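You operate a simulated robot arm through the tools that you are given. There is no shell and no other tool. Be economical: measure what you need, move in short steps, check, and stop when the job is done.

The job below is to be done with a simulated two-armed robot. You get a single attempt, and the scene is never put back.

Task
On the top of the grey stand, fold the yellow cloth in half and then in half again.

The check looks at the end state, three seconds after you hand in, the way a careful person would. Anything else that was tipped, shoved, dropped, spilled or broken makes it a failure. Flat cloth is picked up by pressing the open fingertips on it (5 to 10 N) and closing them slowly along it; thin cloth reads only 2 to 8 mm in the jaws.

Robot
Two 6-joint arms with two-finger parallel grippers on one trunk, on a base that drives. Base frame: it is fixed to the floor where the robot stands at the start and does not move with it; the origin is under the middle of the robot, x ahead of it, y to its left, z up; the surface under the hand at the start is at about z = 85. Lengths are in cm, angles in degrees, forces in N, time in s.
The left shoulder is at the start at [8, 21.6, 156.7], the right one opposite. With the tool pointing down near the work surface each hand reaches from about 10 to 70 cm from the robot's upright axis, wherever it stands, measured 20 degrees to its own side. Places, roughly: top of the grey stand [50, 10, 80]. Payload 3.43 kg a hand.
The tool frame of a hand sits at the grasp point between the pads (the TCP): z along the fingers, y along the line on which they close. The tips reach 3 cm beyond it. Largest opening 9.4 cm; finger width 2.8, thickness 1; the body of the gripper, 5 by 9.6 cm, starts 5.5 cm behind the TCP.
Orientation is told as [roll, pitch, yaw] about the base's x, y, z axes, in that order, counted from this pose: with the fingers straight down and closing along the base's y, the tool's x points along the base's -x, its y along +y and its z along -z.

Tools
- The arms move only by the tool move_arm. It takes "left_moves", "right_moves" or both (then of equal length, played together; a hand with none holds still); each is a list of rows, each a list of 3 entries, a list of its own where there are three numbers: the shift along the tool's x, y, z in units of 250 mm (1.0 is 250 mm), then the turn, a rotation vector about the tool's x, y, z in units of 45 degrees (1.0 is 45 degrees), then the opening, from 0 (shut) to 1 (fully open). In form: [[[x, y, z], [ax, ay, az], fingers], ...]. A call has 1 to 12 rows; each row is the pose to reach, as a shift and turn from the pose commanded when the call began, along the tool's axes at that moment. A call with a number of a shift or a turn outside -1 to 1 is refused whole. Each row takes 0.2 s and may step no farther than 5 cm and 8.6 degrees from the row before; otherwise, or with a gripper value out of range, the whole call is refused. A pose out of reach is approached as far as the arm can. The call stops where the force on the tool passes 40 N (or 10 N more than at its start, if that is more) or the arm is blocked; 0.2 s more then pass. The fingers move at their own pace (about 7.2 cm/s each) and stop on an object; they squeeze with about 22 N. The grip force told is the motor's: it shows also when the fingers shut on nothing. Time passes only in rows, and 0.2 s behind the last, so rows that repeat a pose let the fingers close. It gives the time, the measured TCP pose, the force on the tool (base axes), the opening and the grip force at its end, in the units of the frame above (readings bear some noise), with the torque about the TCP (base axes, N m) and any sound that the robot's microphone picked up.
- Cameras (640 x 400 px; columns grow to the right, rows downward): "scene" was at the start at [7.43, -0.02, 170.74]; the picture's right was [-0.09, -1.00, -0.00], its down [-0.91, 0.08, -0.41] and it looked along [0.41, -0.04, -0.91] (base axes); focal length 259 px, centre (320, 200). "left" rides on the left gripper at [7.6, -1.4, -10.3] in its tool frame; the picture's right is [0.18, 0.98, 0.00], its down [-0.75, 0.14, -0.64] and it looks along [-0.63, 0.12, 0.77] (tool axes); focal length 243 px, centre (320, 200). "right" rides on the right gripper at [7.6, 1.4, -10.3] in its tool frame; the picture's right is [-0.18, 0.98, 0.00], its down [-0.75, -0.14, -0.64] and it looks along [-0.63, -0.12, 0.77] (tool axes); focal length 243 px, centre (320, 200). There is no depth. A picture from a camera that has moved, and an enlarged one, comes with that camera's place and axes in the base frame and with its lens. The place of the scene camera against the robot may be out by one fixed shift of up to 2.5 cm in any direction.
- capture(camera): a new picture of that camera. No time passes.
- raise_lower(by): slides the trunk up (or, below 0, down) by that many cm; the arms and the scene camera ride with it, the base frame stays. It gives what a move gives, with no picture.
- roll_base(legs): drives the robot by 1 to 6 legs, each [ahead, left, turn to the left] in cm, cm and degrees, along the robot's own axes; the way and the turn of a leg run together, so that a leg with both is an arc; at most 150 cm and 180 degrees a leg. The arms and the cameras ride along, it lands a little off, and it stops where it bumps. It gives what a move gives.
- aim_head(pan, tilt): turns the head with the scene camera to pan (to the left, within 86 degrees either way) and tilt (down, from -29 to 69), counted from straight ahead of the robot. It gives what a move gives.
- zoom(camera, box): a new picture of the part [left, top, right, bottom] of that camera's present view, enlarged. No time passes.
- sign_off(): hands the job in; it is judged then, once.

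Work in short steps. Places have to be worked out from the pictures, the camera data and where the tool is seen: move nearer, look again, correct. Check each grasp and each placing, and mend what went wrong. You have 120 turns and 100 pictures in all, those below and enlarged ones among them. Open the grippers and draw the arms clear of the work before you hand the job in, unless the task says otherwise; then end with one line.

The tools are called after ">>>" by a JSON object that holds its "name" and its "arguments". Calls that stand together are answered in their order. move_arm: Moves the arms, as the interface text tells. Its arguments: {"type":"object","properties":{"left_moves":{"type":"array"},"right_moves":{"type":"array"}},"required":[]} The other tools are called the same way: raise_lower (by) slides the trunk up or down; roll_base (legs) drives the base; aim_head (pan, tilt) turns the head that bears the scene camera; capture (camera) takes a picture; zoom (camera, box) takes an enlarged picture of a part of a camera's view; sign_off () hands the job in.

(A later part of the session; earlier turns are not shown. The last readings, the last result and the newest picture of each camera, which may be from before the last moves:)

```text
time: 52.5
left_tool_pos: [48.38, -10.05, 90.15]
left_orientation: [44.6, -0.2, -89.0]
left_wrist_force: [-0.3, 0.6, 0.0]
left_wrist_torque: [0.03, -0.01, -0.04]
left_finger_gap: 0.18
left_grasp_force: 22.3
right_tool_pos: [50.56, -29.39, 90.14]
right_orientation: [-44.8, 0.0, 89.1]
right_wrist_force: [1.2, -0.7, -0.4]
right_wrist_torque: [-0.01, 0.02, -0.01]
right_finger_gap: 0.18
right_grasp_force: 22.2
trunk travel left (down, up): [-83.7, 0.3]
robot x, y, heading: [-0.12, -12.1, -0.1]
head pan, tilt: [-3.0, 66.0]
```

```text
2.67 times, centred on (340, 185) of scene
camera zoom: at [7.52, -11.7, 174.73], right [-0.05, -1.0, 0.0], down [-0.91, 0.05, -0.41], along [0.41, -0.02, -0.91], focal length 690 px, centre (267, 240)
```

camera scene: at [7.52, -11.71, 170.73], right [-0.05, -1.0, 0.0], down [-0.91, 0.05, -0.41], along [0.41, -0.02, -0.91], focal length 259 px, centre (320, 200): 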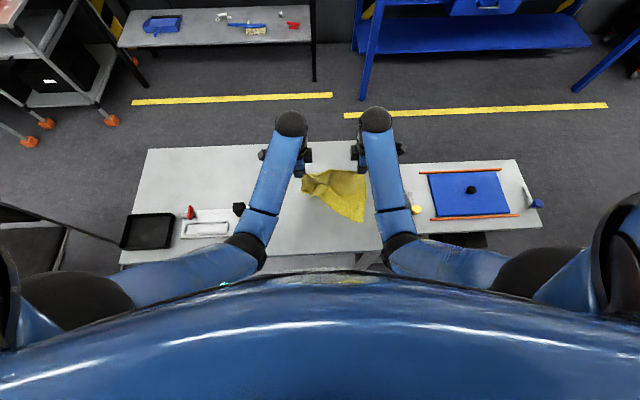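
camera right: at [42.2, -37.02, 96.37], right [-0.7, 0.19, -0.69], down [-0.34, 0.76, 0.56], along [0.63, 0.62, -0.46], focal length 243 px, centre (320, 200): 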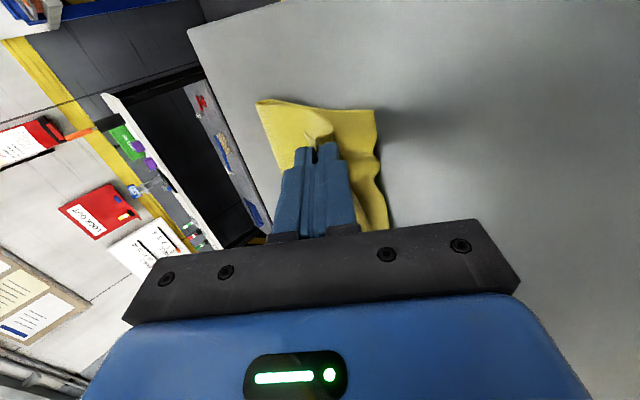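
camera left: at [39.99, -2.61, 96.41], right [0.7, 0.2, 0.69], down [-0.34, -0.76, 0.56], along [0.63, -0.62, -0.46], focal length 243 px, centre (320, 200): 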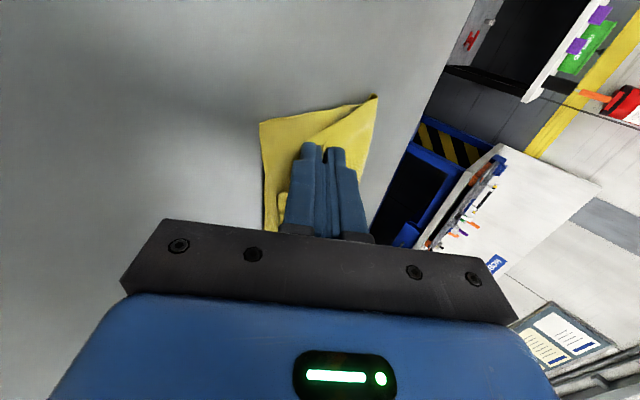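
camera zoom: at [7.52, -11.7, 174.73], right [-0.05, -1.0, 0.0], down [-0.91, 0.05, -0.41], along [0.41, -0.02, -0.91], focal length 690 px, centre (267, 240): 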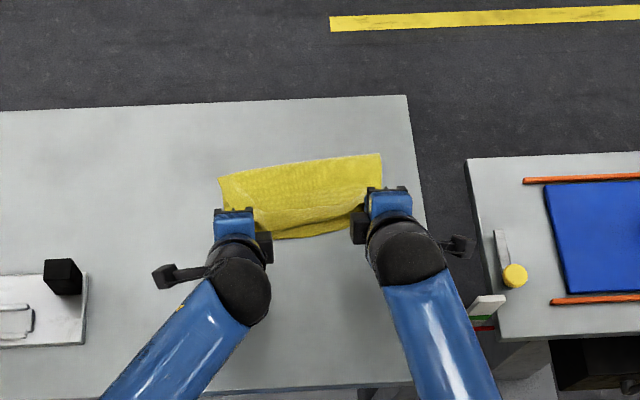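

The fold is well formed. I'll pull back and lower about 1 cm for alignment, open a little and withdraw along the fingers.

>>> {"name": "move_arm", "arguments": {"left_moves": [[[0, -0.03, -0.003], [0, 0, 0], 0], [[0, -0.051, -0.006], [0, 0, 0], 0], [[0, -0.051, -0.006], [0, 0, 0], 0], [[0, -0.051, -0.006], [0, 0, 0], 0.1], [[0, -0.048, -0.006], [0, 0, 0], 0.15], [[0, -0.046, -0.02], [0, 0, 0], 0.18], [[0, -0.046, -0.08], [0, 0, 0], 0.18], [[0, -0.046, -0.18], [0, 0, 0], 0.18], [[0, -0.04, -0.3], [0, 0, 0], 0.18], [[0, 0.06, -0.44], [0, 0, 0], 0.18], [[0, 0.16, -0.56], [0, 0, 0], 0.18], [[0, 0.16, -0.56], [0, 0, 0], 0.18]], "right_moves": [[[0, 0.03, -0.003], [0, 0, 0], 0], [[0, 0.051, -0.006], [0, 0, 0], 0], [[0, 0.051, -0.006], [0, 0, 0], 0], [[0, 0.051, -0.006], [0, 0, 0], 0.1], [[0, 0.048, -0.006], [0, 0, 0], 0.15], [[0, 0.046, -0.02], [0, 0, 0], 0.18], [[0, 0.046, -0.08], [0, 0, 0], 0.18], [[0, 0.046, -0.18], [0, 0, 0], 0.18], [[0, 0.04, -0.3], [0, 0, 0], 0.18], [[0, -0.06, -0.44], [0, 0, 0], 0.18], [[0, -0.16, -0.56], [0, 0, 0], 0.18], [[0, -0.16, -0.56], [0, 0, 0], 0.18]]}}

>>> {"name": "zoom", "arguments": {"camera": "scene", "box": [260, 130, 420, 250]}}

>>> {"name": "capture", "arguments": {"camera": "left"}}

>>> {"name": "capture", "arguments": {"camera": "right"}}

```text
time: 55.1
left_tool_pos: [41.39, -10.23, 102.98]
left_orientation: [44.5, -0.1, -89.0]
left_wrist_force: [0.4, 0.1, 0.1]
left_wrist_torque: [-0.01, 0.0, -0.01]
left_finger_gap: 1.71
left_grasp_force: 0.0
right_tool_pos: [43.5, -29.3, 102.73]
right_orientation: [-44.6, 0.0, 89.1]
right_wrist_force: [0.6, -0.8, -0.6]
right_wrist_torque: [0.03, -0.02, 0.02]
right_finger_gap: 1.69
right_grasp_force: 0.2
trunk travel left (down, up): [-83.7, 0.3]
robot x, y, heading: [0.12, -11.73, 0.1]
head pan, tilt: [-3.0, 66.0]
```

```text
3.33 times, centred on (340, 190) of scene
camera zoom: at [7.46, -11.71, 174.73], right [-0.05, -1.0, 0.0], down [-0.91, 0.05, -0.41], along [0.41, -0.02, -0.91], focal length 862 px, centre (253, 233)
```

zoom: 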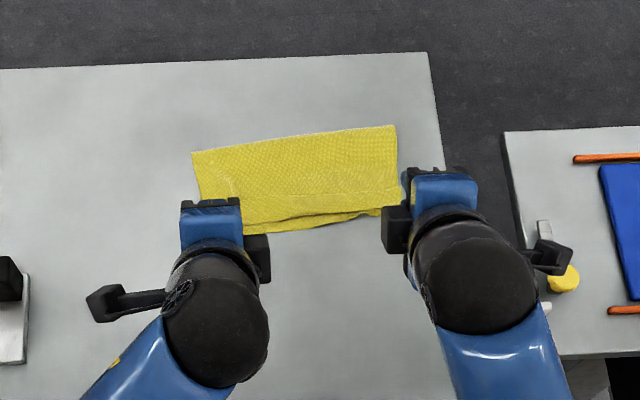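

```text
39 pictures are left
camera left: at [32.95, -2.83, 109.26], right [0.7, 0.2, 0.69], down [-0.34, -0.76, 0.56], along [0.63, -0.62, -0.46], focal length 243 px, centre (320, 200)
```

left: 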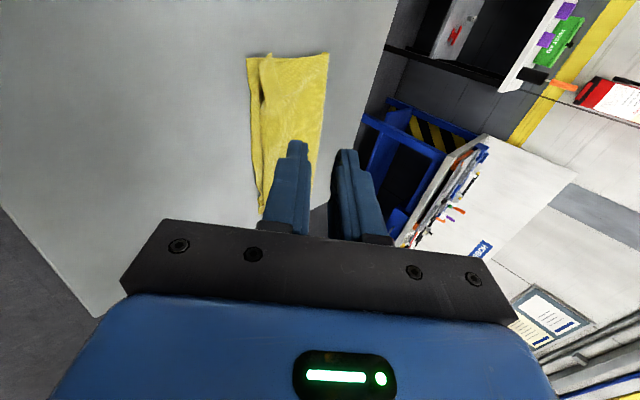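

```text
38 pictures are left
camera right: at [35.19, -36.95, 109.2], right [-0.7, 0.19, -0.69], down [-0.34, 0.76, 0.56], along [0.63, 0.62, -0.46], focal length 243 px, centre (320, 200)
```

right: 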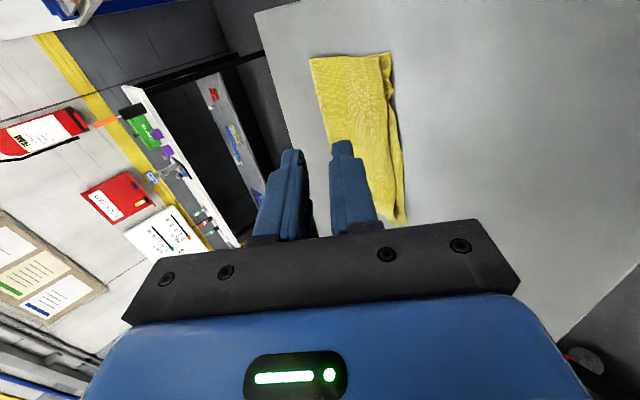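

That's a clean half fold, with edges about 1 cm apart. I'll untilt and withdraw both hands to the sides for a clear view.

>>> {"name": "move_arm", "arguments": {"left_moves": [[[0.13, -0.01, 0.01], [0.165, 0, 0], 0.18], [[0.26, -0.02, 0.02], [0.33, 0, 0], 0.18], [[0.39, -0.03, 0.03], [0.495, 0, 0], 0.18], [[0.52, -0.04, 0.04], [0.66, 0, 0], 0.18], [[0.65, -0.05, 0.05], [0.825, 0, 0], 0.18], [[0.78, -0.057, 0.057], [0.985, 0, 0], 0.18]], "right_moves": [[[0.06, -0.01, 0.03], [-0.165, 0, 0], 0.18], [[0.12, -0.02, 0.06], [-0.33, 0, 0], 0.18], [[0.18, -0.03, 0.09], [-0.495, 0, 0], 0.18], [[0.24, -0.04, 0.12], [-0.66, 0, 0], 0.18], [[0.28, -0.05, 0.15], [-0.825, 0, 0], 0.18], [[0.32, -0.057, 0.17], [-0.985, 0, 0], 0.18]]}}

>>> {"name": "zoom", "arguments": {"camera": "scene", "box": [260, 130, 420, 250]}}

```text
time: 56.5
left_tool_pos: [41.29, 9.36, 100.63]
left_orientation: [-0.1, -0.1, -89.0]
left_wrist_force: [0.0, -0.1, 0.4]
left_wrist_torque: [-0.02, -0.01, 0.0]
left_finger_gap: 1.69
left_grasp_force: 0.0
right_tool_pos: [47.53, -37.42, 100.63]
right_orientation: [0.1, 0.0, 89.2]
right_wrist_force: [0.4, 1.1, 0.4]
right_wrist_torque: [-0.02, 0.01, 0.01]
right_finger_gap: 1.72
right_grasp_force: 0.0
trunk travel left (down, up): [-83.7, 0.3]
robot x, y, heading: [-0.14, -11.84, -0.1]
head pan, tilt: [-3.0, 66.0]
```

```text
3.33 times, centred on (340, 190) of scene
camera zoom: at [7.79, -11.65, 174.72], right [-0.05, -1.0, 0.0], down [-0.91, 0.05, -0.4], along [0.4, -0.02, -0.91], focal length 862 px, centre (253, 233)
```

zoom: 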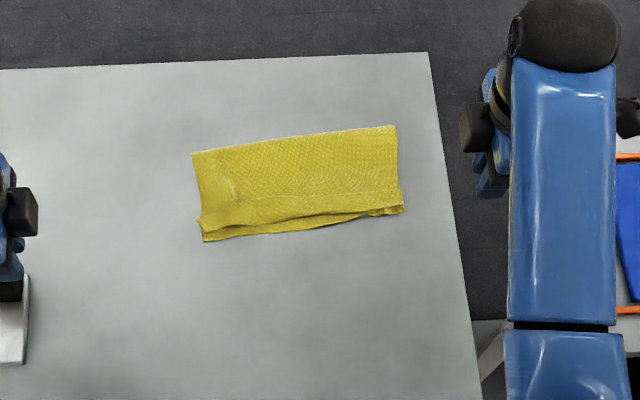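

The strip's corners are about (58.6,-6.9), (61.1,-31.6), (49.6,-31) and (47.1,-8). For the second fold the right hand will pick the middle of the left end and carry it onto the right end. I'll rotate the right hand towards yaw +6° while moving over.

>>> {"name": "move_arm", "arguments": {"right_moves": [[[-0.05, 0, 0], [0, 0, 0.16], 0.3], [[-0.1, 0, 0], [0, 0, 0.32], 0.3], [[-0.15, 0, 0], [0, 0, 0.48], 0.3], [[-0.2, 0, 0], [0, 0, 0.64], 0.3], [[-0.25, 0, 0], [0, 0, 0.8], 0.3], [[-0.3, 0, 0], [0, 0, 0.92], 0.3], [[-0.3, 0, 0], [0, 0, 0.92], 0.3]], "left_moves": [[[0.06, 0, 0], [0, 0, 0], 0.3], [[0.12, 0, 0], [0, 0, 0], 0.3], [[0.18, 0, 0], [0, 0, 0], 0.3], [[0.24, 0, 0], [0, 0, 0], 0.3], [[0.24, 0, 0], [0, 0, 0], 0.3], [[0.24, 0, 0], [0, 0, 0], 0.3], [[0.24, 0, 0], [0, 0, 0], 0.3]]}}

```text
time: 58.1
left_tool_pos: [40.89, 15.19, 100.94]
left_orientation: [0.1, -0.1, -89.0]
left_wrist_force: [0.6, 0.0, 0.4]
left_wrist_torque: [-0.01, -0.03, -0.03]
left_finger_gap: 2.83
left_grasp_force: 0.0
right_tool_pos: [47.4, -30.03, 100.78]
right_orientation: [-0.3, -0.2, 47.8]
right_wrist_force: [-0.8, 0.6, 0.3]
right_wrist_torque: [0.01, 0.01, 0.01]
right_finger_gap: 2.83
right_grasp_force: 0.1
trunk travel left (down, up): [-83.7, 0.3]
robot x, y, heading: [-0.22, -11.94, 0.2]
head pan, tilt: [-3.0, 66.0]
```

Continuing to yaw 6°, and over the left end at (53.1,-9.4).

>>> {"name": "move_arm", "arguments": {"right_moves": [[[-0.11, 0.055, 0], [0, 0, 0.14], 0.3], [[-0.22, 0.11, 0], [0, 0, 0.28], 0.3], [[-0.33, 0.165, 0.02], [0, 0, 0.42], 0.3], [[-0.44, 0.22, 0.06], [0, 0, 0.56], 0.3], [[-0.55, 0.275, 0.12], [0, 0, 0.7], 0.3], [[-0.66, 0.33, 0.2], [0, 0, 0.84], 0.3], [[-0.764, 0.385, 0.3], [0, 0, 0.93], 0.3], [[-0.764, 0.385, 0.37], [0, 0, 0.93], 0.3], [[-0.764, 0.385, 0.37], [0, 0, 0.93], 0.3]]}}

>>> {"name": "capture", "arguments": {"camera": "right"}}

>>> {"name": "capture", "arguments": {"camera": "left"}}

```text
time: 60.1
left_tool_pos: [41.06, 15.24, 100.86]
left_orientation: [0.2, 0.1, -88.9]
left_wrist_force: [0.4, -0.1, -0.5]
left_wrist_torque: [0.01, -0.01, 0.02]
left_finger_gap: 2.81
left_grasp_force: 0.1
right_tool_pos: [53.29, -9.3, 91.57]
right_orientation: [0.0, -0.2, 5.9]
right_wrist_force: [-0.3, 0.1, -1.0]
right_wrist_torque: [0.01, 0.01, -0.04]
right_finger_gap: 2.83
right_grasp_force: 0.1
trunk travel left (down, up): [-83.7, 0.3]
robot x, y, heading: [0.19, -12.03, -0.0]
head pan, tilt: [-3.0, 66.0]
```

```text
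36 pictures are left
camera right: at [45.48, -8.79, 101.82], right [0.08, 1.0, 0.0], down [0.76, -0.06, 0.65], along [0.64, -0.05, -0.76], focal length 243 px, centre (320, 200)
```

right: 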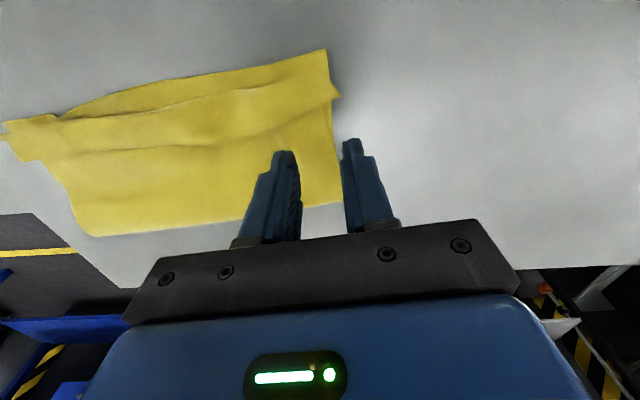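

```text
35 pictures are left
camera left: at [39.33, 22.76, 111.1], right [0.98, 0.2, 0.0], down [0.15, -0.75, 0.64], along [0.13, -0.63, -0.77], focal length 243 px, centre (320, 200)
```

left: 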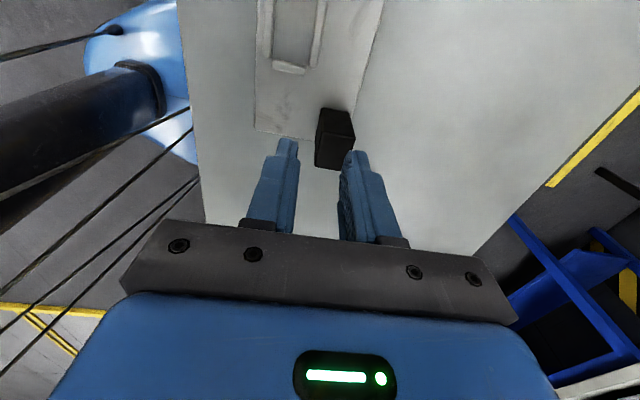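

The left end runs along y≈-8 from x=48 to 60. I'll shift to (54,-10) and lower to contact.

>>> {"name": "move_arm", "arguments": {"right_moves": [[[-0.025, -0.035, 0.03], [0, 0, 0], 0.3], [[-0.025, -0.035, 0.07], [0, 0, 0], 0.3], [[-0.025, -0.035, 0.11], [0, 0, 0], 0.3], [[-0.025, -0.035, 0.135], [0, 0, 0], 0.3], [[-0.025, -0.035, 0.135], [0, 0, 0], 0.3]]}}

```text
time: 61.3
left_tool_pos: [40.99, 15.22, 100.84]
left_orientation: [0.1, -0.1, -89.0]
left_wrist_force: [0.6, 0.5, -0.3]
left_wrist_torque: [-0.02, 0.02, -0.04]
left_finger_gap: 2.82
left_grasp_force: 0.1
right_tool_pos: [53.96, -10.08, 88.18]
right_orientation: [0.1, -0.4, 5.9]
right_wrist_force: [-0.3, 1.1, 2.2]
right_wrist_torque: [0.02, -0.03, 0.01]
right_finger_gap: 2.84
right_grasp_force: 0.1
trunk travel left (down, up): [-83.7, 0.3]
robot x, y, heading: [-0.44, -11.73, -0.2]
head pan, tilt: [-3.0, 66.0]
```

It's just touching at 2 N. I'll press a bit harder to engage both layers, then close slowly.

>>> {"name": "move_arm", "arguments": {"right_moves": [[[0, 0, 0.008], [0, 0, 0], 0.3], [[0, 0, 0.008], [0, 0, 0], 0.27], [[0, 0, 0.008], [0, 0, 0], 0.24], [[0, 0, 0.008], [0, 0, 0], 0.21], [[0, 0, 0.008], [0, 0, 0], 0.18], [[0, 0, 0.008], [0, 0, 0], 0.15], [[0, 0, 0.008], [0, 0, 0], 0.12], [[0, 0, 0.008], [0, 0, 0], 0.09], [[0, 0, 0.008], [0, 0, 0], 0.06], [[0, 0, 0.008], [0, 0, 0], 0.03], [[0, 0, 0.008], [0, 0, 0], 0], [[0, 0, 0.008], [0, 0, 0], 0]]}}

>>> {"name": "move_arm", "arguments": {"right_moves": [[[0, 0, 0], [0, 0, 0], 0], [[0, 0, -0.06], [0, 0, 0], 0], [[0, 0, -0.12], [0, 0, 0], 0], [[0, 0, -0.18], [0, 0, 0], 0], [[0, 0, -0.18], [0, 0, 0], 0]]}}

>>> {"name": "capture", "arguments": {"camera": "right"}}

>>> {"name": "zoom", "arguments": {"camera": "scene", "box": [260, 130, 420, 250]}}

```text
time: 63.9
left_tool_pos: [40.86, 15.2, 101.07]
left_orientation: [0.3, -0.2, -89.0]
left_wrist_force: [0.6, -0.1, 0.4]
left_wrist_torque: [0.01, 0.02, 0.0]
left_finger_gap: 2.81
left_grasp_force: 0.1
right_tool_pos: [53.83, -10.11, 88.18]
right_orientation: [0.1, -0.6, 6.0]
right_wrist_force: [2.2, 0.8, 25.7]
right_wrist_torque: [0.06, 0.06, -0.03]
right_finger_gap: 0.27
right_grasp_force: 21.9
trunk travel left (down, up): [-83.7, 0.3]
robot x, y, heading: [0.31, -12.2, 0.2]
head pan, tilt: [-3.0, 66.0]
```

```text
time: 65.1
left_tool_pos: [41.18, 15.28, 100.8]
left_orientation: [0.3, -0.1, -89.0]
left_wrist_force: [-0.3, 0.0, -0.2]
left_wrist_torque: [-0.02, 0.02, 0.01]
left_finger_gap: 2.83
left_grasp_force: 0.1
right_tool_pos: [53.99, -10.23, 92.39]
right_orientation: [-0.2, -0.2, 6.0]
right_wrist_force: [-0.5, -1.3, 0.5]
right_wrist_torque: [0.02, 0.01, 0.02]
right_finger_gap: 0.24
right_grasp_force: 22.1
trunk travel left (down, up): [-83.7, 0.3]
robot x, y, heading: [0.28, -11.61, 0.2]
head pan, tilt: [-3.0, 66.0]
```

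```text
34 pictures are left
camera right: at [46.24, -9.62, 102.69], right [0.08, 1.0, 0.0], down [0.76, -0.06, 0.64], along [0.64, -0.05, -0.76], focal length 243 px, centre (320, 200)
```

right: 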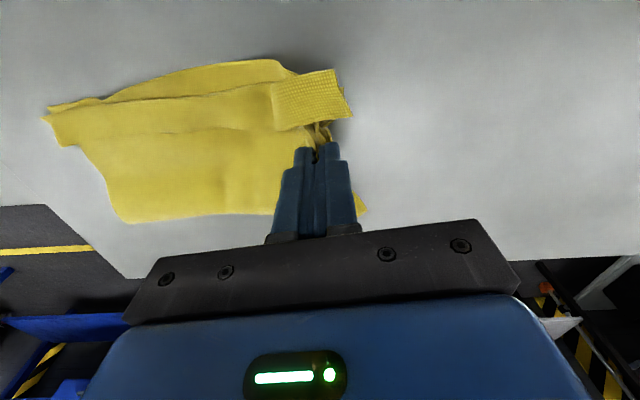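

```text
3.33 times, centred on (340, 190) of scene
camera zoom: at [7.55, -11.69, 174.73], right [-0.05, -1.0, 0.0], down [-0.91, 0.05, -0.41], along [0.41, -0.02, -0.91], focal length 862 px, centre (253, 233)
```

zoom: 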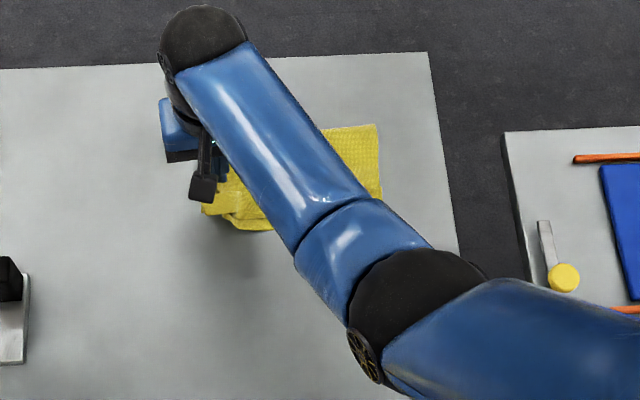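

Gripped and lifted. I'll zoom in on that flap next to the fingers.

>>> {"name": "zoom", "arguments": {"camera": "right", "box": [160, 30, 400, 180]}}

```text
2.67 times, centred on (280, 105) of right
camera zoom: at [46.24, -9.62, 102.69], right [0.08, 1.0, 0.0], down [0.76, -0.06, 0.64], along [0.64, -0.05, -0.76], focal length 647 px, centre (427, 453)
```

zoom: 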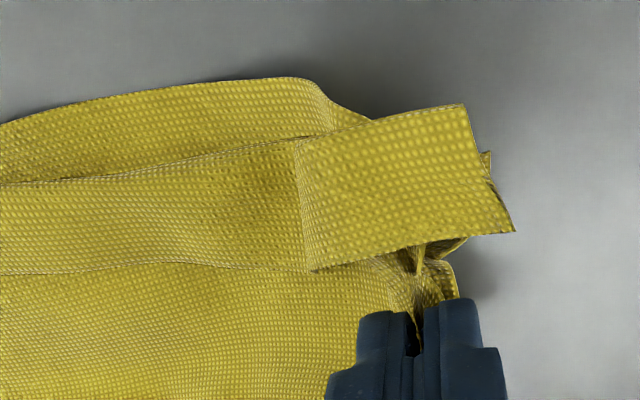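

The flap is just the A corner tab standing up at its old pinch crease, and both layers are held. Now I'll carry the end over to the right end (mid ≈(56.2,-32.2)), tilting the tips back towards +y as I go.

>>> {"name": "move_arm", "arguments": {"right_moves": [[[0.001, -0.072, -0.104], [0, 0, 0], 0], [[0.002, -0.163, -0.184], [-0.111, 0, 0], 0], [[0.004, -0.262, -0.234], [-0.222, 0, 0], 0], [[0.006, -0.365, -0.26], [-0.333, 0, 0], 0], [[0.007, -0.467, -0.257], [-0.444, 0, 0], 0], [[0.009, -0.573, -0.233], [-0.555, 0, 0], 0], [[0.01, -0.671, -0.188], [-0.666, 0, 0], 0], [[0.012, -0.76, -0.122], [-0.777, 0, 0], 0], [[0.013, -0.841, -0.036], [-0.888, 0, 0], 0], [[0.014, -0.9, 0.03], [-0.99, 0, 0], 0], [[0.014, -0.9, 0.03], [-0.99, 0, 0], 0]]}}

>>> {"name": "capture", "arguments": {"camera": "right"}}

>>> {"name": "zoom", "arguments": {"camera": "scene", "box": [260, 130, 420, 250]}}

```text
time: 67.5
left_tool_pos: [41.08, 15.27, 100.87]
left_orientation: [0.2, -0.1, -89.0]
left_wrist_force: [-0.4, 0.2, -0.7]
left_wrist_torque: [0.01, 0.01, 0.0]
left_finger_gap: 2.83
left_grasp_force: 0.1
right_tool_pos: [55.93, -32.59, 91.81]
right_orientation: [44.5, -0.3, 6.0]
right_wrist_force: [0.4, 0.0, 0.2]
right_wrist_torque: [-0.02, 0.01, -0.01]
right_finger_gap: 0.23
right_grasp_force: 22.3
trunk travel left (down, up): [-83.7, 0.3]
robot x, y, heading: [0.15, -11.8, -0.0]
head pan, tilt: [-3.0, 66.0]
```

```text
31 pictures are left
camera right: at [48.97, -39.57, 100.13], right [0.11, 0.72, 0.69], down [0.8, -0.47, 0.36], along [0.59, 0.52, -0.63], focal length 243 px, centre (320, 200)
```

right: 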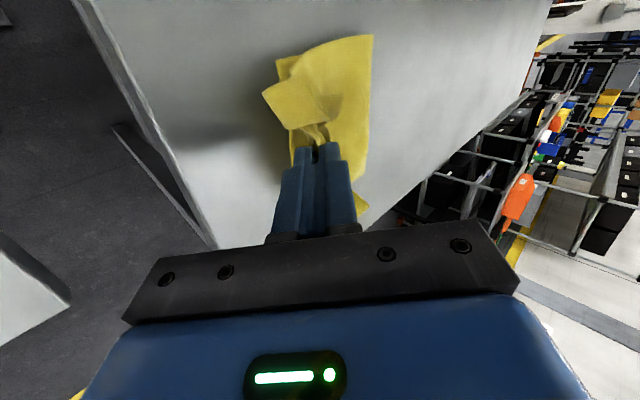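

```text
3.33 times, centred on (340, 190) of scene
camera zoom: at [7.47, -11.67, 174.74], right [-0.05, -1.0, 0.0], down [-0.91, 0.05, -0.41], along [0.41, -0.02, -0.91], focal length 862 px, centre (253, 233)
```

zoom: 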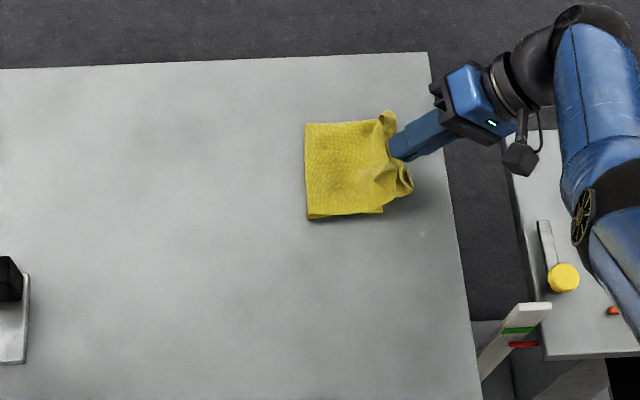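

The second fold is in place. I'll lower the last bit, open slightly and withdraw along the fingers.

>>> {"name": "move_arm", "arguments": {"right_moves": [[[0, -0.035, 0.02], [0, 0, 0], 0], [[0, -0.068, 0.04], [0, 0, 0], 0], [[0, -0.068, 0.04], [0, 0, 0], 0], [[0, -0.068, 0.04], [0, 0, 0], 0.08], [[0, -0.066, 0.04], [0, 0, 0], 0.15], [[0, -0.064, 0.03], [0, 0, 0], 0.2], [[0, -0.064, 0.0], [0, 0, 0], 0.2], [[0, -0.064, -0.1], [0, 0, 0], 0.2], [[0, -0.06, -0.22], [0, 0, 0], 0.2], [[0, 0.0, -0.36], [0, 0, 0], 0.2], [[0, 0.1, -0.5], [0, 0, 0], 0.2], [[0, 0.1, -0.5], [0, 0, 0], 0.2]]}}

>>> {"name": "capture", "arguments": {"camera": "right"}}

>>> {"name": "zoom", "arguments": {"camera": "scene", "box": [300, 140, 400, 215]}}

```text
time: 70.1
left_tool_pos: [41.02, 15.23, 100.88]
left_orientation: [0.2, -0.1, -89.0]
left_wrist_force: [0.1, 0.4, 0.1]
left_wrist_torque: [0.0, 0.0, 0.01]
left_finger_gap: 2.82
left_grasp_force: 0.0
right_tool_pos: [56.62, -39.55, 102.39]
right_orientation: [44.5, -0.3, 5.9]
right_wrist_force: [0.1, -0.9, -0.1]
right_wrist_torque: [-0.02, -0.01, 0.01]
right_finger_gap: 1.87
right_grasp_force: 0.0
right hand out of reach, approached as far as the arm can: row 2, 3, 4, 5, 6, 7
trunk travel left (down, up): [-83.7, 0.3]
robot x, y, heading: [-0.09, -11.9, 0.2]
head pan, tilt: [-3.0, 66.0]
```

```text
29 pictures are left
camera right: at [49.56, -46.51, 110.8], right [0.11, 0.72, 0.69], down [0.8, -0.47, 0.36], along [0.58, 0.52, -0.63], focal length 243 px, centre (320, 200)
```

right: 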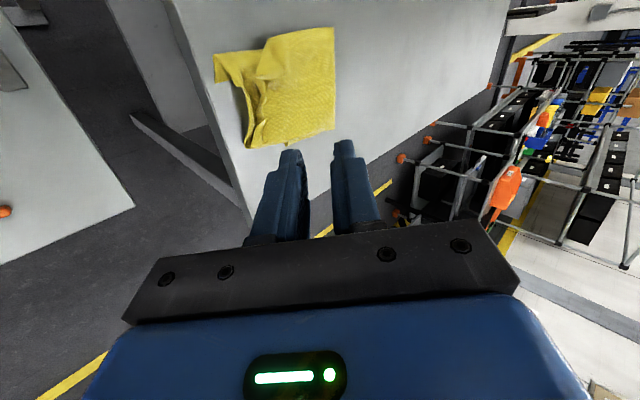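

```text
5.33 times, centred on (350, 178) of scene
camera zoom: at [7.51, -11.71, 174.73], right [-0.05, -1.0, 0.0], down [-0.91, 0.05, -0.41], along [0.41, -0.02, -0.91], focal length 1380 px, centre (160, 320)
```

zoom: 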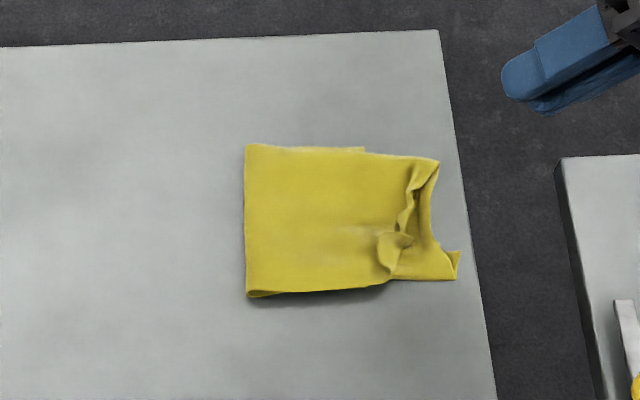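

The fold is there, but the top end is curled and stops 2–4 cm short of the right end on the near side. I'll look closer before tidying it up.

>>> {"name": "zoom", "arguments": {"camera": "right", "box": [200, 10, 360, 160]}}

```text
2.67 times, centred on (280, 85) of right
camera zoom: at [49.56, -46.51, 110.8], right [0.11, 0.72, 0.69], down [0.8, -0.47, 0.36], along [0.58, 0.52, -0.63], focal length 647 px, centre (427, 507)
```

zoom: 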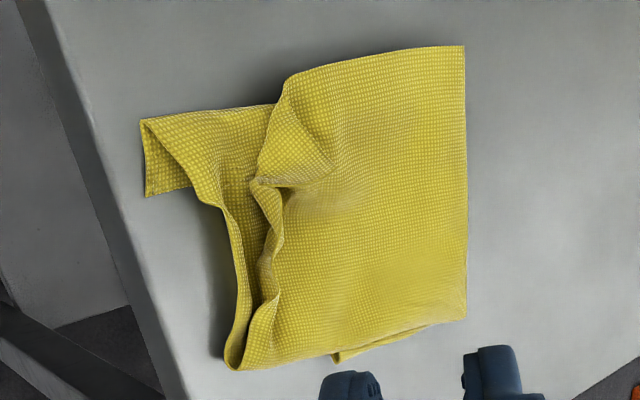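

The near corner of the top end is turned back as a small triangle, tip near (53.5,-30). I'll straighten the right hand, close it and bring it above that flap to stroke it out towards -y.

>>> {"name": "move_arm", "arguments": {"right_moves": [[[0.016, 0.013, 0.08], [0.165, 0, 0], 0], [[0.032, 0.026, 0.16], [0.33, 0, 0], 0], [[0.048, 0.039, 0.24], [0.495, 0, 0], 0], [[0.064, 0.052, 0.32], [0.66, 0, 0], 0], [[0.08, 0.065, 0.4], [0.825, 0, 0], 0], [[0.096, 0.078, 0.47], [0.985, 0, 0], 0], [[0.096, 0.078, 0.47], [0.985, 0, 0], 0]]}}

>>> {"name": "capture", "arguments": {"camera": "right"}}

```text
time: 71.7
left_tool_pos: [41.08, 15.3, 100.89]
left_orientation: [0.2, 0.0, -89.0]
left_wrist_force: [0.5, -0.2, -0.1]
left_wrist_torque: [-0.02, -0.01, 0.04]
left_finger_gap: 2.82
left_grasp_force: 0.1
right_tool_pos: [53.24, -30.15, 95.41]
right_orientation: [0.1, -0.3, 5.9]
right_wrist_force: [0.7, -0.4, 0.5]
right_wrist_torque: [0.02, -0.02, 0.01]
right_finger_gap: 0.0
right_grasp_force: 21.9
trunk travel left (down, up): [-83.7, 0.3]
robot x, y, heading: [-0.04, -12.03, -0.1]
head pan, tilt: [-3.0, 66.0]
```

```text
26 pictures are left
camera right: at [45.51, -29.64, 105.67], right [0.08, 1.0, 0.0], down [0.76, -0.06, 0.65], along [0.64, -0.05, -0.76], focal length 243 px, centre (320, 200)
```

right: 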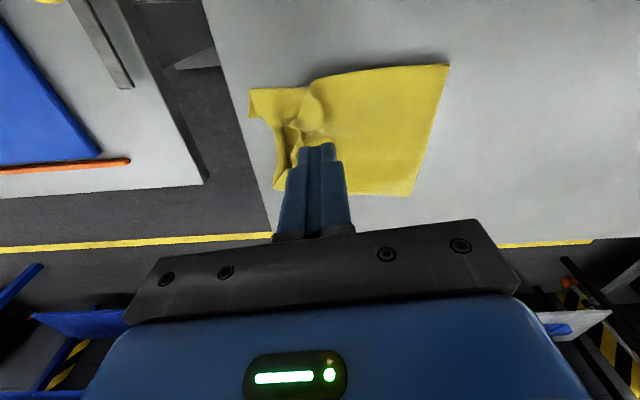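

The flap's tip is at about (54.8,-29.7), hinged along (50.4,-30.6)–(53.7,-32). I'll touch down lightly on it.

>>> {"name": "move_arm", "arguments": {"right_moves": [[[-0.036, 0.005, 0.08], [0, 0, 0], 0], [[-0.036, 0.005, 0.16], [0, 0, 0], 0], [[-0.036, 0.005, 0.23], [0, 0, 0], 0], [[-0.036, 0.005, 0.255], [0, 0, 0], 0], [[-0.036, 0.005, 0.255], [0, 0, 0], 0]]}}

```text
time: 72.9
left_tool_pos: [41.03, 15.33, 100.85]
left_orientation: [0.2, -0.1, -89.0]
left_wrist_force: [0.6, 0.2, -0.2]
left_wrist_torque: [0.03, 0.02, -0.05]
left_finger_gap: 2.8
left_grasp_force: 0.1
right_tool_pos: [54.2, -29.93, 88.96]
right_orientation: [0.3, -0.2, 5.9]
right_wrist_force: [-0.5, 0.4, 0.2]
right_wrist_torque: [0.01, 0.02, 0.0]
right_finger_gap: 0.0
right_grasp_force: 22.2
trunk travel left (down, up): [-83.7, 0.3]
robot x, y, heading: [-0.35, -11.79, -0.0]
head pan, tilt: [-3.0, 66.0]
```

No contact yet. I'll lower a touch more, then stroke slowly about 5 cm towards (-x,-y).

>>> {"name": "move_arm", "arguments": {"right_moves": [[[0, 0, 0.012], [0, 0, 0], 0], [[0, 0, 0.02], [0, 0, 0], 0], [[0.012, -0.022, 0.02], [0, 0, 0], 0], [[0.024, -0.044, 0.02], [0, 0, 0], 0], [[0.036, -0.066, 0.02], [0, 0, 0], 0], [[0.048, -0.088, 0.02], [0, 0, 0], 0], [[0.06, -0.11, 0.02], [0, 0, 0], 0], [[0.072, -0.132, 0.02], [0, 0, 0], 0], [[0.085, -0.154, 0.02], [0, 0, 0], 0], [[0.097, -0.175, 0.02], [0, 0, 0], 0], [[0.097, -0.175, 0.02], [0, 0, 0], 0]]}}

>>> {"name": "capture", "arguments": {"camera": "right"}}

```text
time: 75.3
left_tool_pos: [41.02, 15.25, 100.89]
left_orientation: [0.2, -0.1, -89.0]
left_wrist_force: [-0.8, -0.4, -0.2]
left_wrist_torque: [-0.01, -0.03, 0.02]
left_finger_gap: 2.85
left_grasp_force: 0.0
right_tool_pos: [52.12, -34.59, 88.43]
right_orientation: [0.2, -0.3, 5.9]
right_wrist_force: [-0.3, -0.6, 0.1]
right_wrist_torque: [0.03, -0.02, -0.02]
right_finger_gap: 0.0
right_grasp_force: 22.2
trunk travel left (down, up): [-83.7, 0.3]
robot x, y, heading: [-0.01, -11.52, 0.4]
head pan, tilt: [-3.0, 66.0]
```

```text
25 pictures are left
camera right: at [44.42, -34.03, 98.74], right [0.08, 1.0, 0.0], down [0.76, -0.07, 0.65], along [0.64, -0.05, -0.76], focal length 243 px, centre (320, 200)
```

right: 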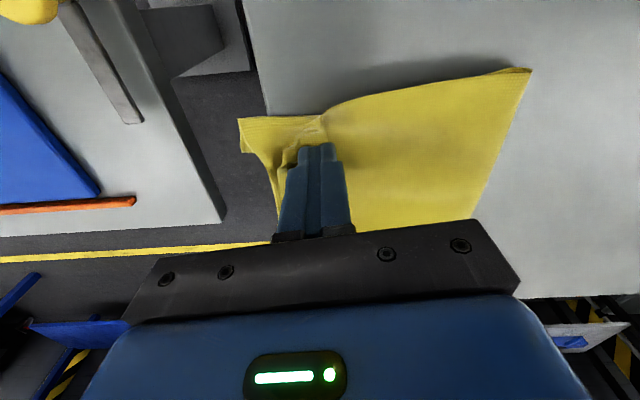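

It seems to have swept the flap over. I'll lift and look.

>>> {"name": "move_arm", "arguments": {"right_moves": [[[0, 0, -0.1], [0, 0, 0], 0], [[0, -0.0, -0.25], [0, 0, 0], 0], [[0, -0.1, -0.4], [0, 0, 0], 0], [[0, -0.1, -0.4], [0, 0, 0], 0]]}}

>>> {"name": "capture", "arguments": {"camera": "right"}}

>>> {"name": "zoom", "arguments": {"camera": "scene", "box": [300, 140, 400, 215]}}

```text
time: 76.3
left_tool_pos: [41.01, 15.24, 100.86]
left_orientation: [0.3, 0.0, -88.9]
left_wrist_force: [-0.6, -0.5, -0.7]
left_wrist_torque: [0.02, 0.0, 0.02]
left_finger_gap: 2.82
left_grasp_force: 0.2
right_tool_pos: [52.48, -37.0, 98.46]
right_orientation: [0.2, -0.3, 5.9]
right_wrist_force: [0.1, -0.3, 0.7]
right_wrist_torque: [0.01, 0.04, 0.01]
right_finger_gap: 0.01
right_grasp_force: 22.4
trunk travel left (down, up): [-83.7, 0.3]
robot x, y, heading: [0.12, -12.04, -0.1]
head pan, tilt: [-3.0, 66.0]
```

```text
24 pictures are left
camera right: at [44.68, -36.57, 108.79], right [0.08, 1.0, 0.0], down [0.76, -0.07, 0.64], along [0.64, -0.05, -0.76], focal length 243 px, centre (320, 200)
```

right: 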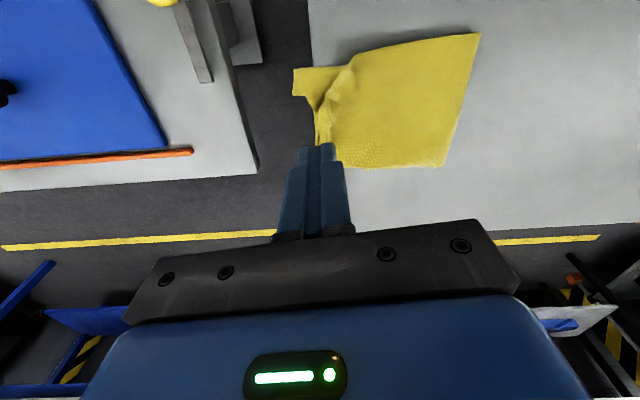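

```text
5.33 times, centred on (350, 178) of scene
camera zoom: at [7.51, -11.74, 174.73], right [-0.05, -1.0, 0.0], down [-0.91, 0.05, -0.41], along [0.41, -0.02, -0.91], focal length 1380 px, centre (160, 320)
```

zoom: 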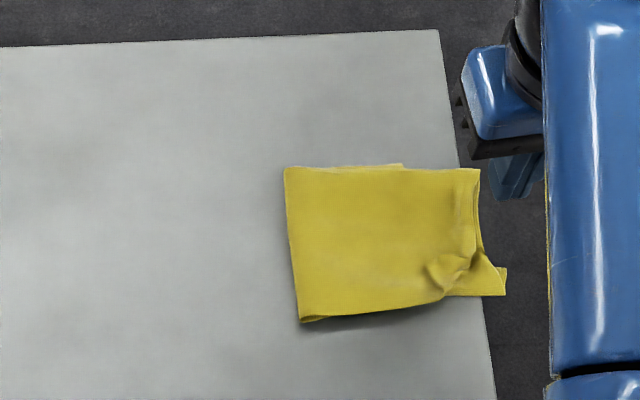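

The corner improved, but the whole cloth slid about 3 cm right and now slightly overhangs the stand edge. I'll press with the fingers spread on the middle of the stack and slide it all back left.

>>> {"name": "move_arm", "arguments": {"right_moves": [[[-0.05, 0.09, 0.05], [0, 0, 0], 0.55], [[-0.1, 0.18, 0.14], [0, 0, 0], 0.55], [[-0.141, 0.267, 0.24], [0, 0, 0], 0.55], [[-0.141, 0.267, 0.34], [0, 0, 0], 0.55], [[-0.141, 0.267, 0.39], [0, 0, 0], 0.55], [[-0.141, 0.267, 0.4], [0, 0, 0], 0.55], [[-0.141, 0.267, 0.4], [0, 0, 0], 0.55]]}}

```text
time: 77.9
left_tool_pos: [41.07, 15.31, 100.89]
left_orientation: [0.2, -0.1, -89.0]
left_wrist_force: [0.2, -0.5, -0.1]
left_wrist_torque: [0.02, 0.02, 0.0]
left_finger_gap: 2.83
left_grasp_force: 0.0
right_tool_pos: [55.28, -30.05, 88.42]
right_orientation: [0.3, -0.3, 5.9]
right_wrist_force: [0.8, 0.1, 0.1]
right_wrist_torque: [0.01, -0.03, -0.01]
right_finger_gap: 5.14
right_grasp_force: 0.0
trunk travel left (down, up): [-83.7, 0.3]
robot x, y, heading: [0.24, -11.77, 0.2]
head pan, tilt: [-3.0, 66.0]
```

Not pressing yet. I'll go down a little more.

>>> {"name": "move_arm", "arguments": {"right_moves": [[[0, 0, 0.006], [0, 0, 0], 0.55], [[0, 0, 0.012], [0, 0, 0], 0.55], [[0, 0, 0.012], [0, 0, 0], 0.55]]}}

```text
time: 78.7
left_tool_pos: [40.94, 15.18, 100.86]
left_orientation: [0.2, -0.2, -89.0]
left_wrist_force: [0.1, -0.2, 0.2]
left_wrist_torque: [0.02, 0.0, 0.04]
left_finger_gap: 2.81
left_grasp_force: 0.1
right_tool_pos: [55.34, -30.01, 88.23]
right_orientation: [0.2, -0.4, 5.9]
right_wrist_force: [-0.5, 0.7, 4.4]
right_wrist_torque: [-0.08, -0.02, -0.01]
right_finger_gap: 5.15
right_grasp_force: 0.2
trunk travel left (down, up): [-83.7, 0.3]
robot x, y, heading: [-0.1, -11.86, 0.2]
head pan, tilt: [-3.0, 66.0]
```

Contact at 4.4 N. Sliding 6.5 cm to the left.

>>> {"name": "move_arm", "arguments": {"right_moves": [[[0, 0.03, 0.002], [0, 0, 0], 0.55], [[0, 0.06, 0.002], [0, 0, 0], 0.55], [[0, 0.09, 0.002], [0, 0, 0], 0.55], [[0, 0.12, 0.002], [0, 0, 0], 0.55], [[0, 0.15, 0.002], [0, 0, 0], 0.55], [[0, 0.18, 0.002], [0, 0, 0], 0.55], [[0, 0.21, 0.002], [0, 0, 0], 0.55], [[0, 0.24, 0.002], [0, 0, 0], 0.55], [[0, 0.26, 0.002], [0, 0, 0], 0.55], [[0, 0.26, -0.06], [0, 0, 0], 0.55], [[0, 0.26, -0.2], [0, 0, 0], 0.55], [[0, 0.26, -0.3], [0, 0, 0], 0.55]]}}

>>> {"name": "capture", "arguments": {"camera": "right"}}

>>> {"name": "zoom", "arguments": {"camera": "scene", "box": [300, 140, 400, 215]}}

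```text
time: 81.3
left_tool_pos: [40.95, 15.13, 100.92]
left_orientation: [0.3, -0.1, -88.9]
left_wrist_force: [0.0, 0.7, -0.7]
left_wrist_torque: [-0.01, 0.03, 0.0]
left_finger_gap: 2.81
left_grasp_force: 0.2
right_tool_pos: [54.57, -23.58, 95.69]
right_orientation: [0.2, -0.2, 5.9]
right_wrist_force: [0.6, 0.3, 0.6]
right_wrist_torque: [0.01, 0.02, -0.02]
right_finger_gap: 5.18
right_grasp_force: 0.0
trunk travel left (down, up): [-83.7, 0.3]
robot x, y, heading: [0.34, -11.64, 0.0]
head pan, tilt: [-3.0, 66.0]
```

```text
22 pictures are left
camera right: at [46.72, -23.09, 106.03], right [0.08, 1.0, 0.0], down [0.76, -0.07, 0.64], along [0.64, -0.05, -0.76], focal length 243 px, centre (320, 200)
```

right: 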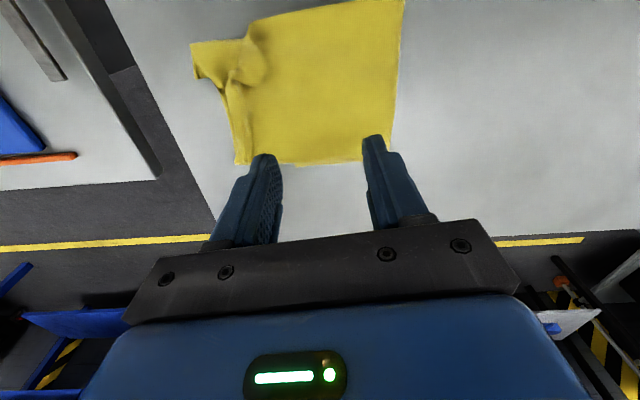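

```text
5.33 times, centred on (350, 178) of scene
camera zoom: at [7.39, -11.68, 174.74], right [-0.05, -1.0, 0.0], down [-0.91, 0.05, -0.41], along [0.41, -0.02, -0.91], focal length 1380 px, centre (160, 320)
```

zoom: 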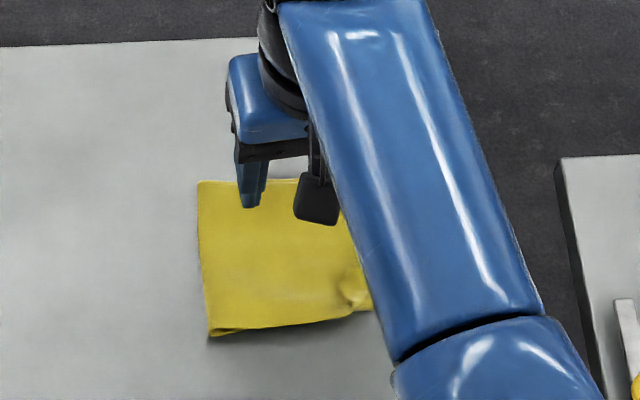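

It slid back without distortion: bottom layers y -17.3 to -32.4, top near corner still curled at about (50.5,-28). I'll hold the stack down with the left hand while the right strokes that corner out. First I'll reposition both hands.

>>> {"name": "move_arm", "arguments": {"left_moves": [[[-0.09, 0.04, 0], [0, 0, 0], 0.2], [[-0.18, 0.08, 0], [0, 0, 0], 0.2], [[-0.27, 0.12, 0], [0, 0, 0], 0.2], [[-0.36, 0.16, 0], [0, 0, 0], 0.2], [[-0.45, 0.2, 0], [0, 0, 0], 0.2], [[-0.54, 0.24, 0], [0, 0, 0], 0.2], [[-0.64, 0.28, 0], [0, 0, 0], 0.2]], "right_moves": [[[0.026, -0.055, -0.12], [0, 0, -0.13], 0], [[0.052, -0.11, -0.12], [0, 0, -0.26], 0], [[0.078, -0.165, -0.12], [0, 0, -0.39], 0], [[0.104, -0.22, -0.12], [0, 0, -0.52], 0], [[0.13, -0.275, -0.12], [0, 0, -0.65], 0], [[0.156, -0.33, -0.12], [0, 0, -0.79], 0], [[0.181, -0.383, -0.12], [0, 0, -0.93], 0]]}}

```text
time: 82.9
left_tool_pos: [48.29, -0.61, 100.95]
left_orientation: [0.2, -0.1, -89.0]
left_wrist_force: [-0.1, -0.1, -0.3]
left_wrist_torque: [0.0, 0.01, -0.01]
left_finger_gap: 1.89
left_grasp_force: 0.0
right_tool_pos: [51.04, -33.63, 98.59]
right_orientation: [0.0, -0.3, 47.8]
right_wrist_force: [-0.2, 0.5, -0.1]
right_wrist_torque: [0.0, 0.0, 0.01]
right_finger_gap: 0.03
right_grasp_force: 22.2
trunk travel left (down, up): [-83.7, 0.3]
robot x, y, heading: [-0.03, -11.8, 0.3]
head pan, tilt: [-3.0, 66.0]
```

>>> {"name": "move_arm", "arguments": {"left_moves": [[[-0.11, 0.05, 0], [0, 0, 0], 0.4], [[-0.22, 0.1, 0.02], [0, 0, 0], 0.4], [[-0.34, 0.15, 0.08], [0, 0, 0], 0.4], [[-0.46, 0.2, 0.15], [0, 0, 0], 0.4], [[-0.58, 0.25, 0.22], [0, 0, 0], 0.4], [[-0.7, 0.3, 0.31], [0, 0, 0], 0.4], [[-0.796, 0.328, 0.4], [0, 0, 0], 0.4], [[-0.796, 0.328, 0.468], [0, 0, 0], 0.4]], "right_moves": [[[0.01, -0.01, 0.01], [0, 0, -0.12], 0], [[0.02, -0.02, 0.02], [0, 0, -0.24], 0], [[0.03, -0.03, 0.03], [0, 0, -0.36], 0], [[0.04, -0.04, 0.04], [0, 0, -0.48], 0], [[0.05, -0.05, 0.05], [0, 0, -0.6], 0], [[0.06, -0.054, 0.06], [0, 0, -0.72], 0], [[0.06, -0.054, 0.07], [0, 0, -0.83], 0], [[0.06, -0.054, 0.08], [0, 0, -0.93], 0]]}}

>>> {"name": "capture", "arguments": {"camera": "right"}}

```text
time: 84.7
left_tool_pos: [55.51, -19.65, 90.37]
left_orientation: [0.2, -0.2, -88.9]
left_wrist_force: [0.3, -0.2, -0.4]
left_wrist_torque: [0.0, -0.02, 0.03]
left_finger_gap: 3.77
left_grasp_force: 0.1
left hand out of reach, approached as far as the arm can: row 7, 8
right_tool_pos: [51.03, -35.54, 96.68]
right_orientation: [-0.3, -0.2, 89.7]
right_wrist_force: [0.4, -0.4, 0.1]
right_wrist_torque: [-0.02, -0.02, -0.01]
right_finger_gap: 0.0
right_grasp_force: 22.4
trunk travel left (down, up): [-83.7, 0.3]
robot x, y, heading: [0.2, -11.92, 0.2]
head pan, tilt: [-3.0, 66.0]
```

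```text
20 pictures are left
camera right: at [49.52, -43.27, 106.97], right [-0.98, 0.19, 0.0], down [0.14, 0.75, 0.65], along [0.13, 0.63, -0.76], focal length 243 px, centre (320, 200)
```

right: 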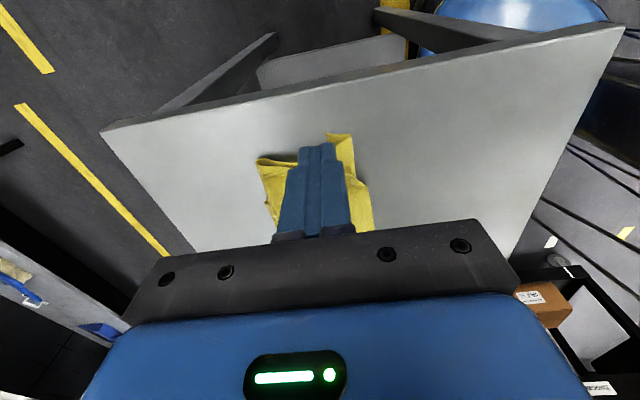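

The left hand is near its reach limit. I'll come in a little and lower onto the stack.

>>> {"name": "move_arm", "arguments": {"left_moves": [[[-0.01, -0.04, 0.03], [0, 0, 0], 0.4], [[-0.012, -0.08, 0.06], [0, 0, 0], 0.4], [[-0.012, -0.08, 0.085], [0, 0, 0], 0.4], [[-0.012, -0.08, 0.095], [0, 0, 0], 0.4], [[-0.012, -0.08, 0.095], [0, 0, 0], 0.4]]}}

```text
time: 85.9
left_tool_pos: [53.34, -19.77, 88.19]
left_orientation: [0.4, -0.1, -89.1]
left_wrist_force: [0.9, -2.7, 15.2]
left_wrist_torque: [-0.08, 0.34, 0.06]
left_finger_gap: 3.72
left_grasp_force: 0.1
right_tool_pos: [51.08, -35.56, 96.67]
right_orientation: [-0.3, -0.3, 89.6]
right_wrist_force: [-0.8, -0.5, 0.0]
right_wrist_torque: [0.02, -0.02, 0.0]
right_finger_gap: 0.0
right_grasp_force: 22.5
trunk travel left (down, up): [-83.7, 0.3]
robot x, y, heading: [0.08, -11.74, 0.0]
head pan, tilt: [-3.0, 66.0]
```

The left hand holds with 15 N. Now the right will come in above the flap and stroke it outwards lightly.

>>> {"name": "move_arm", "arguments": {"right_moves": [[[-0.16, -0.004, 0.03], [0, 0, 0], 0], [[-0.328, -0.008, 0.12], [0, 0, 0], 0], [[-0.328, -0.008, 0.25], [0, 0, 0], 0], [[-0.328, -0.008, 0.315], [0, 0, 0], 0], [[-0.328, -0.008, 0.33], [0, 0, 0], 0], [[-0.298, 0.006, 0.331], [0, 0, 0], 0], [[-0.268, 0.02, 0.331], [0, 0, 0], 0], [[-0.238, 0.034, 0.331], [0, 0, 0], 0], [[-0.208, 0.048, 0.331], [0, 0, 0], 0], [[-0.178, 0.062, 0.331], [0, 0, 0], 0], [[-0.15, 0.08, 0.331], [0, 0, 0], 0], [[-0.14, 0.084, 0.331], [0, 0, 0], 0]]}}

>>> {"name": "capture", "arguments": {"camera": "right"}}

```text
time: 86.8
left_tool_pos: [53.43, -19.47, 88.26]
left_orientation: [0.6, 0.1, -88.4]
left_wrist_force: [3.0, 5.8, 12.5]
left_wrist_torque: [0.59, 1.34, 0.14]
left_finger_gap: 3.86
left_grasp_force: 1.1
right_tool_pos: [51.29, -27.21, 91.73]
right_orientation: [-0.8, -0.5, 89.9]
right_wrist_force: [-5.3, -3.3, 20.2]
right_wrist_torque: [0.84, -0.54, 0.2]
right_finger_gap: 0.0
right_grasp_force: 21.8
trunk travel left (down, up): [-83.7, 0.3]
robot x, y, heading: [-0.37, -12.13, -0.1]
head pan, tilt: [-3.0, 66.0]
stopped in row 4 (right hand): the force on the tool passed its limit at 131 N (the readings are from after the stop); the commanded pose is now the measured one
```

```text
19 pictures are left
camera right: at [49.77, -34.94, 101.99], right [-0.98, 0.19, -0.01], down [0.13, 0.75, 0.65], along [0.13, 0.64, -0.76], focal length 243 px, centre (320, 200)
```

right: 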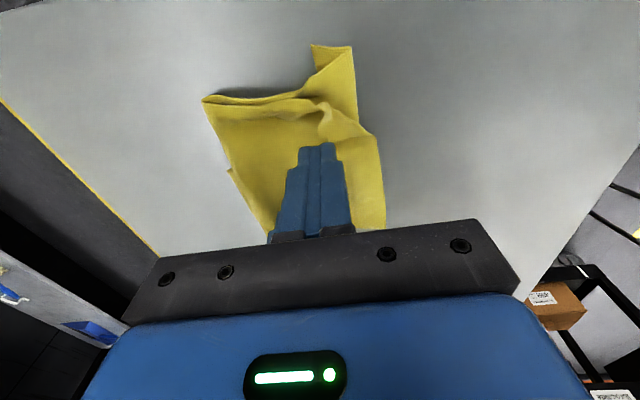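

The arms bumped each other above the hands, so I'll back both off: right up and outward, then left up and away.

>>> {"name": "move_arm", "arguments": {"right_moves": [[[0.06, 0, -0.06], [0, 0, 0], 0], [[0.16, 0, -0.14], [0, 0, 0], 0], [[0.28, 0, -0.22], [0, 0, 0], 0], [[0.36, 0, -0.26], [0, 0, 0], 0]]}}

>>> {"name": "move_arm", "arguments": {"left_moves": [[[0, 0, -0.12], [0, 0, 0], 0.3], [[0.02, -0.02, -0.28], [0, 0, 0], 0.3], [[0.14, -0.06, -0.4], [0, 0, 0], 0.3], [[0.3, -0.12, -0.44], [0, 0, 0], 0.3], [[0.46, -0.18, -0.44], [0, 0, 0], 0.3], [[0.62, -0.24, -0.44], [0, 0, 0], 0.3], [[0.78, -0.3, -0.44], [0, 0, 0], 0.3], [[0.94, -0.36, -0.44], [0, 0, 0], 0.3]]}}

>>> {"name": "zoom", "arguments": {"camera": "scene", "box": [290, 140, 390, 215]}}

```text
time: 87.8
left_tool_pos: [53.49, -19.55, 88.29]
left_orientation: [0.8, 0.0, -88.4]
left_wrist_force: [1.4, 0.8, 29.7]
left_wrist_torque: [-0.06, 0.79, -0.02]
left_finger_gap: 3.66
left_grasp_force: 0.1
right_tool_pos: [51.05, -36.21, 97.99]
right_orientation: [-0.6, -0.5, 89.9]
right_wrist_force: [0.6, -1.1, 1.1]
right_wrist_torque: [0.0, -0.01, 0.0]
right_finger_gap: 0.01
right_grasp_force: 22.2
trunk travel left (down, up): [-83.7, 0.3]
robot x, y, heading: [0.14, -11.84, 0.2]
head pan, tilt: [-3.0, 66.0]
```

```text
time: 89.5
left_tool_pos: [59.96, -3.71, 88.0]
left_orientation: [0.9, 0.0, -88.6]
left_wrist_force: [3.1, -10.8, 21.2]
left_wrist_torque: [-0.44, 0.34, 0.15]
left_finger_gap: 2.61
left_grasp_force: 0.1
left hand out of reach, approached as far as the arm can: row 1, 2, 3, 4, 5, 6, 7, 8
right_tool_pos: [50.91, -36.55, 98.05]
right_orientation: [-0.5, -0.5, 89.8]
right_wrist_force: [0.3, 0.0, 0.4]
right_wrist_torque: [0.01, 0.03, 0.01]
right_finger_gap: 0.0
right_grasp_force: 22.1
trunk travel left (down, up): [-83.7, 0.3]
robot x, y, heading: [-0.03, -11.77, -0.4]
head pan, tilt: [-3.0, 66.0]
```

```text
5.33 times, centred on (340, 178) of scene
camera zoom: at [7.04, -12.12, 174.8], right [-0.05, -1.0, 0.0], down [-0.91, 0.05, -0.41], along [0.41, -0.02, -0.91], focal length 1380 px, centre (213, 320)
```

zoom: 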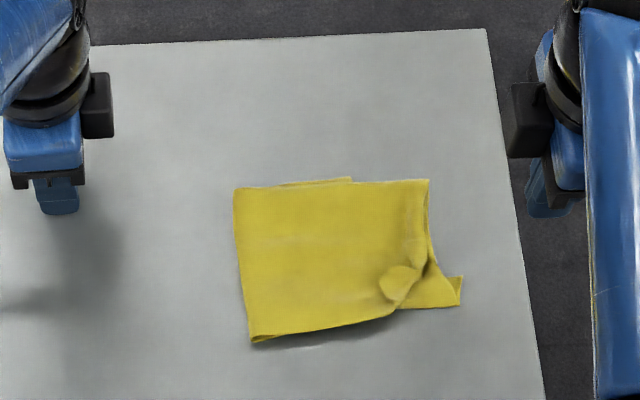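

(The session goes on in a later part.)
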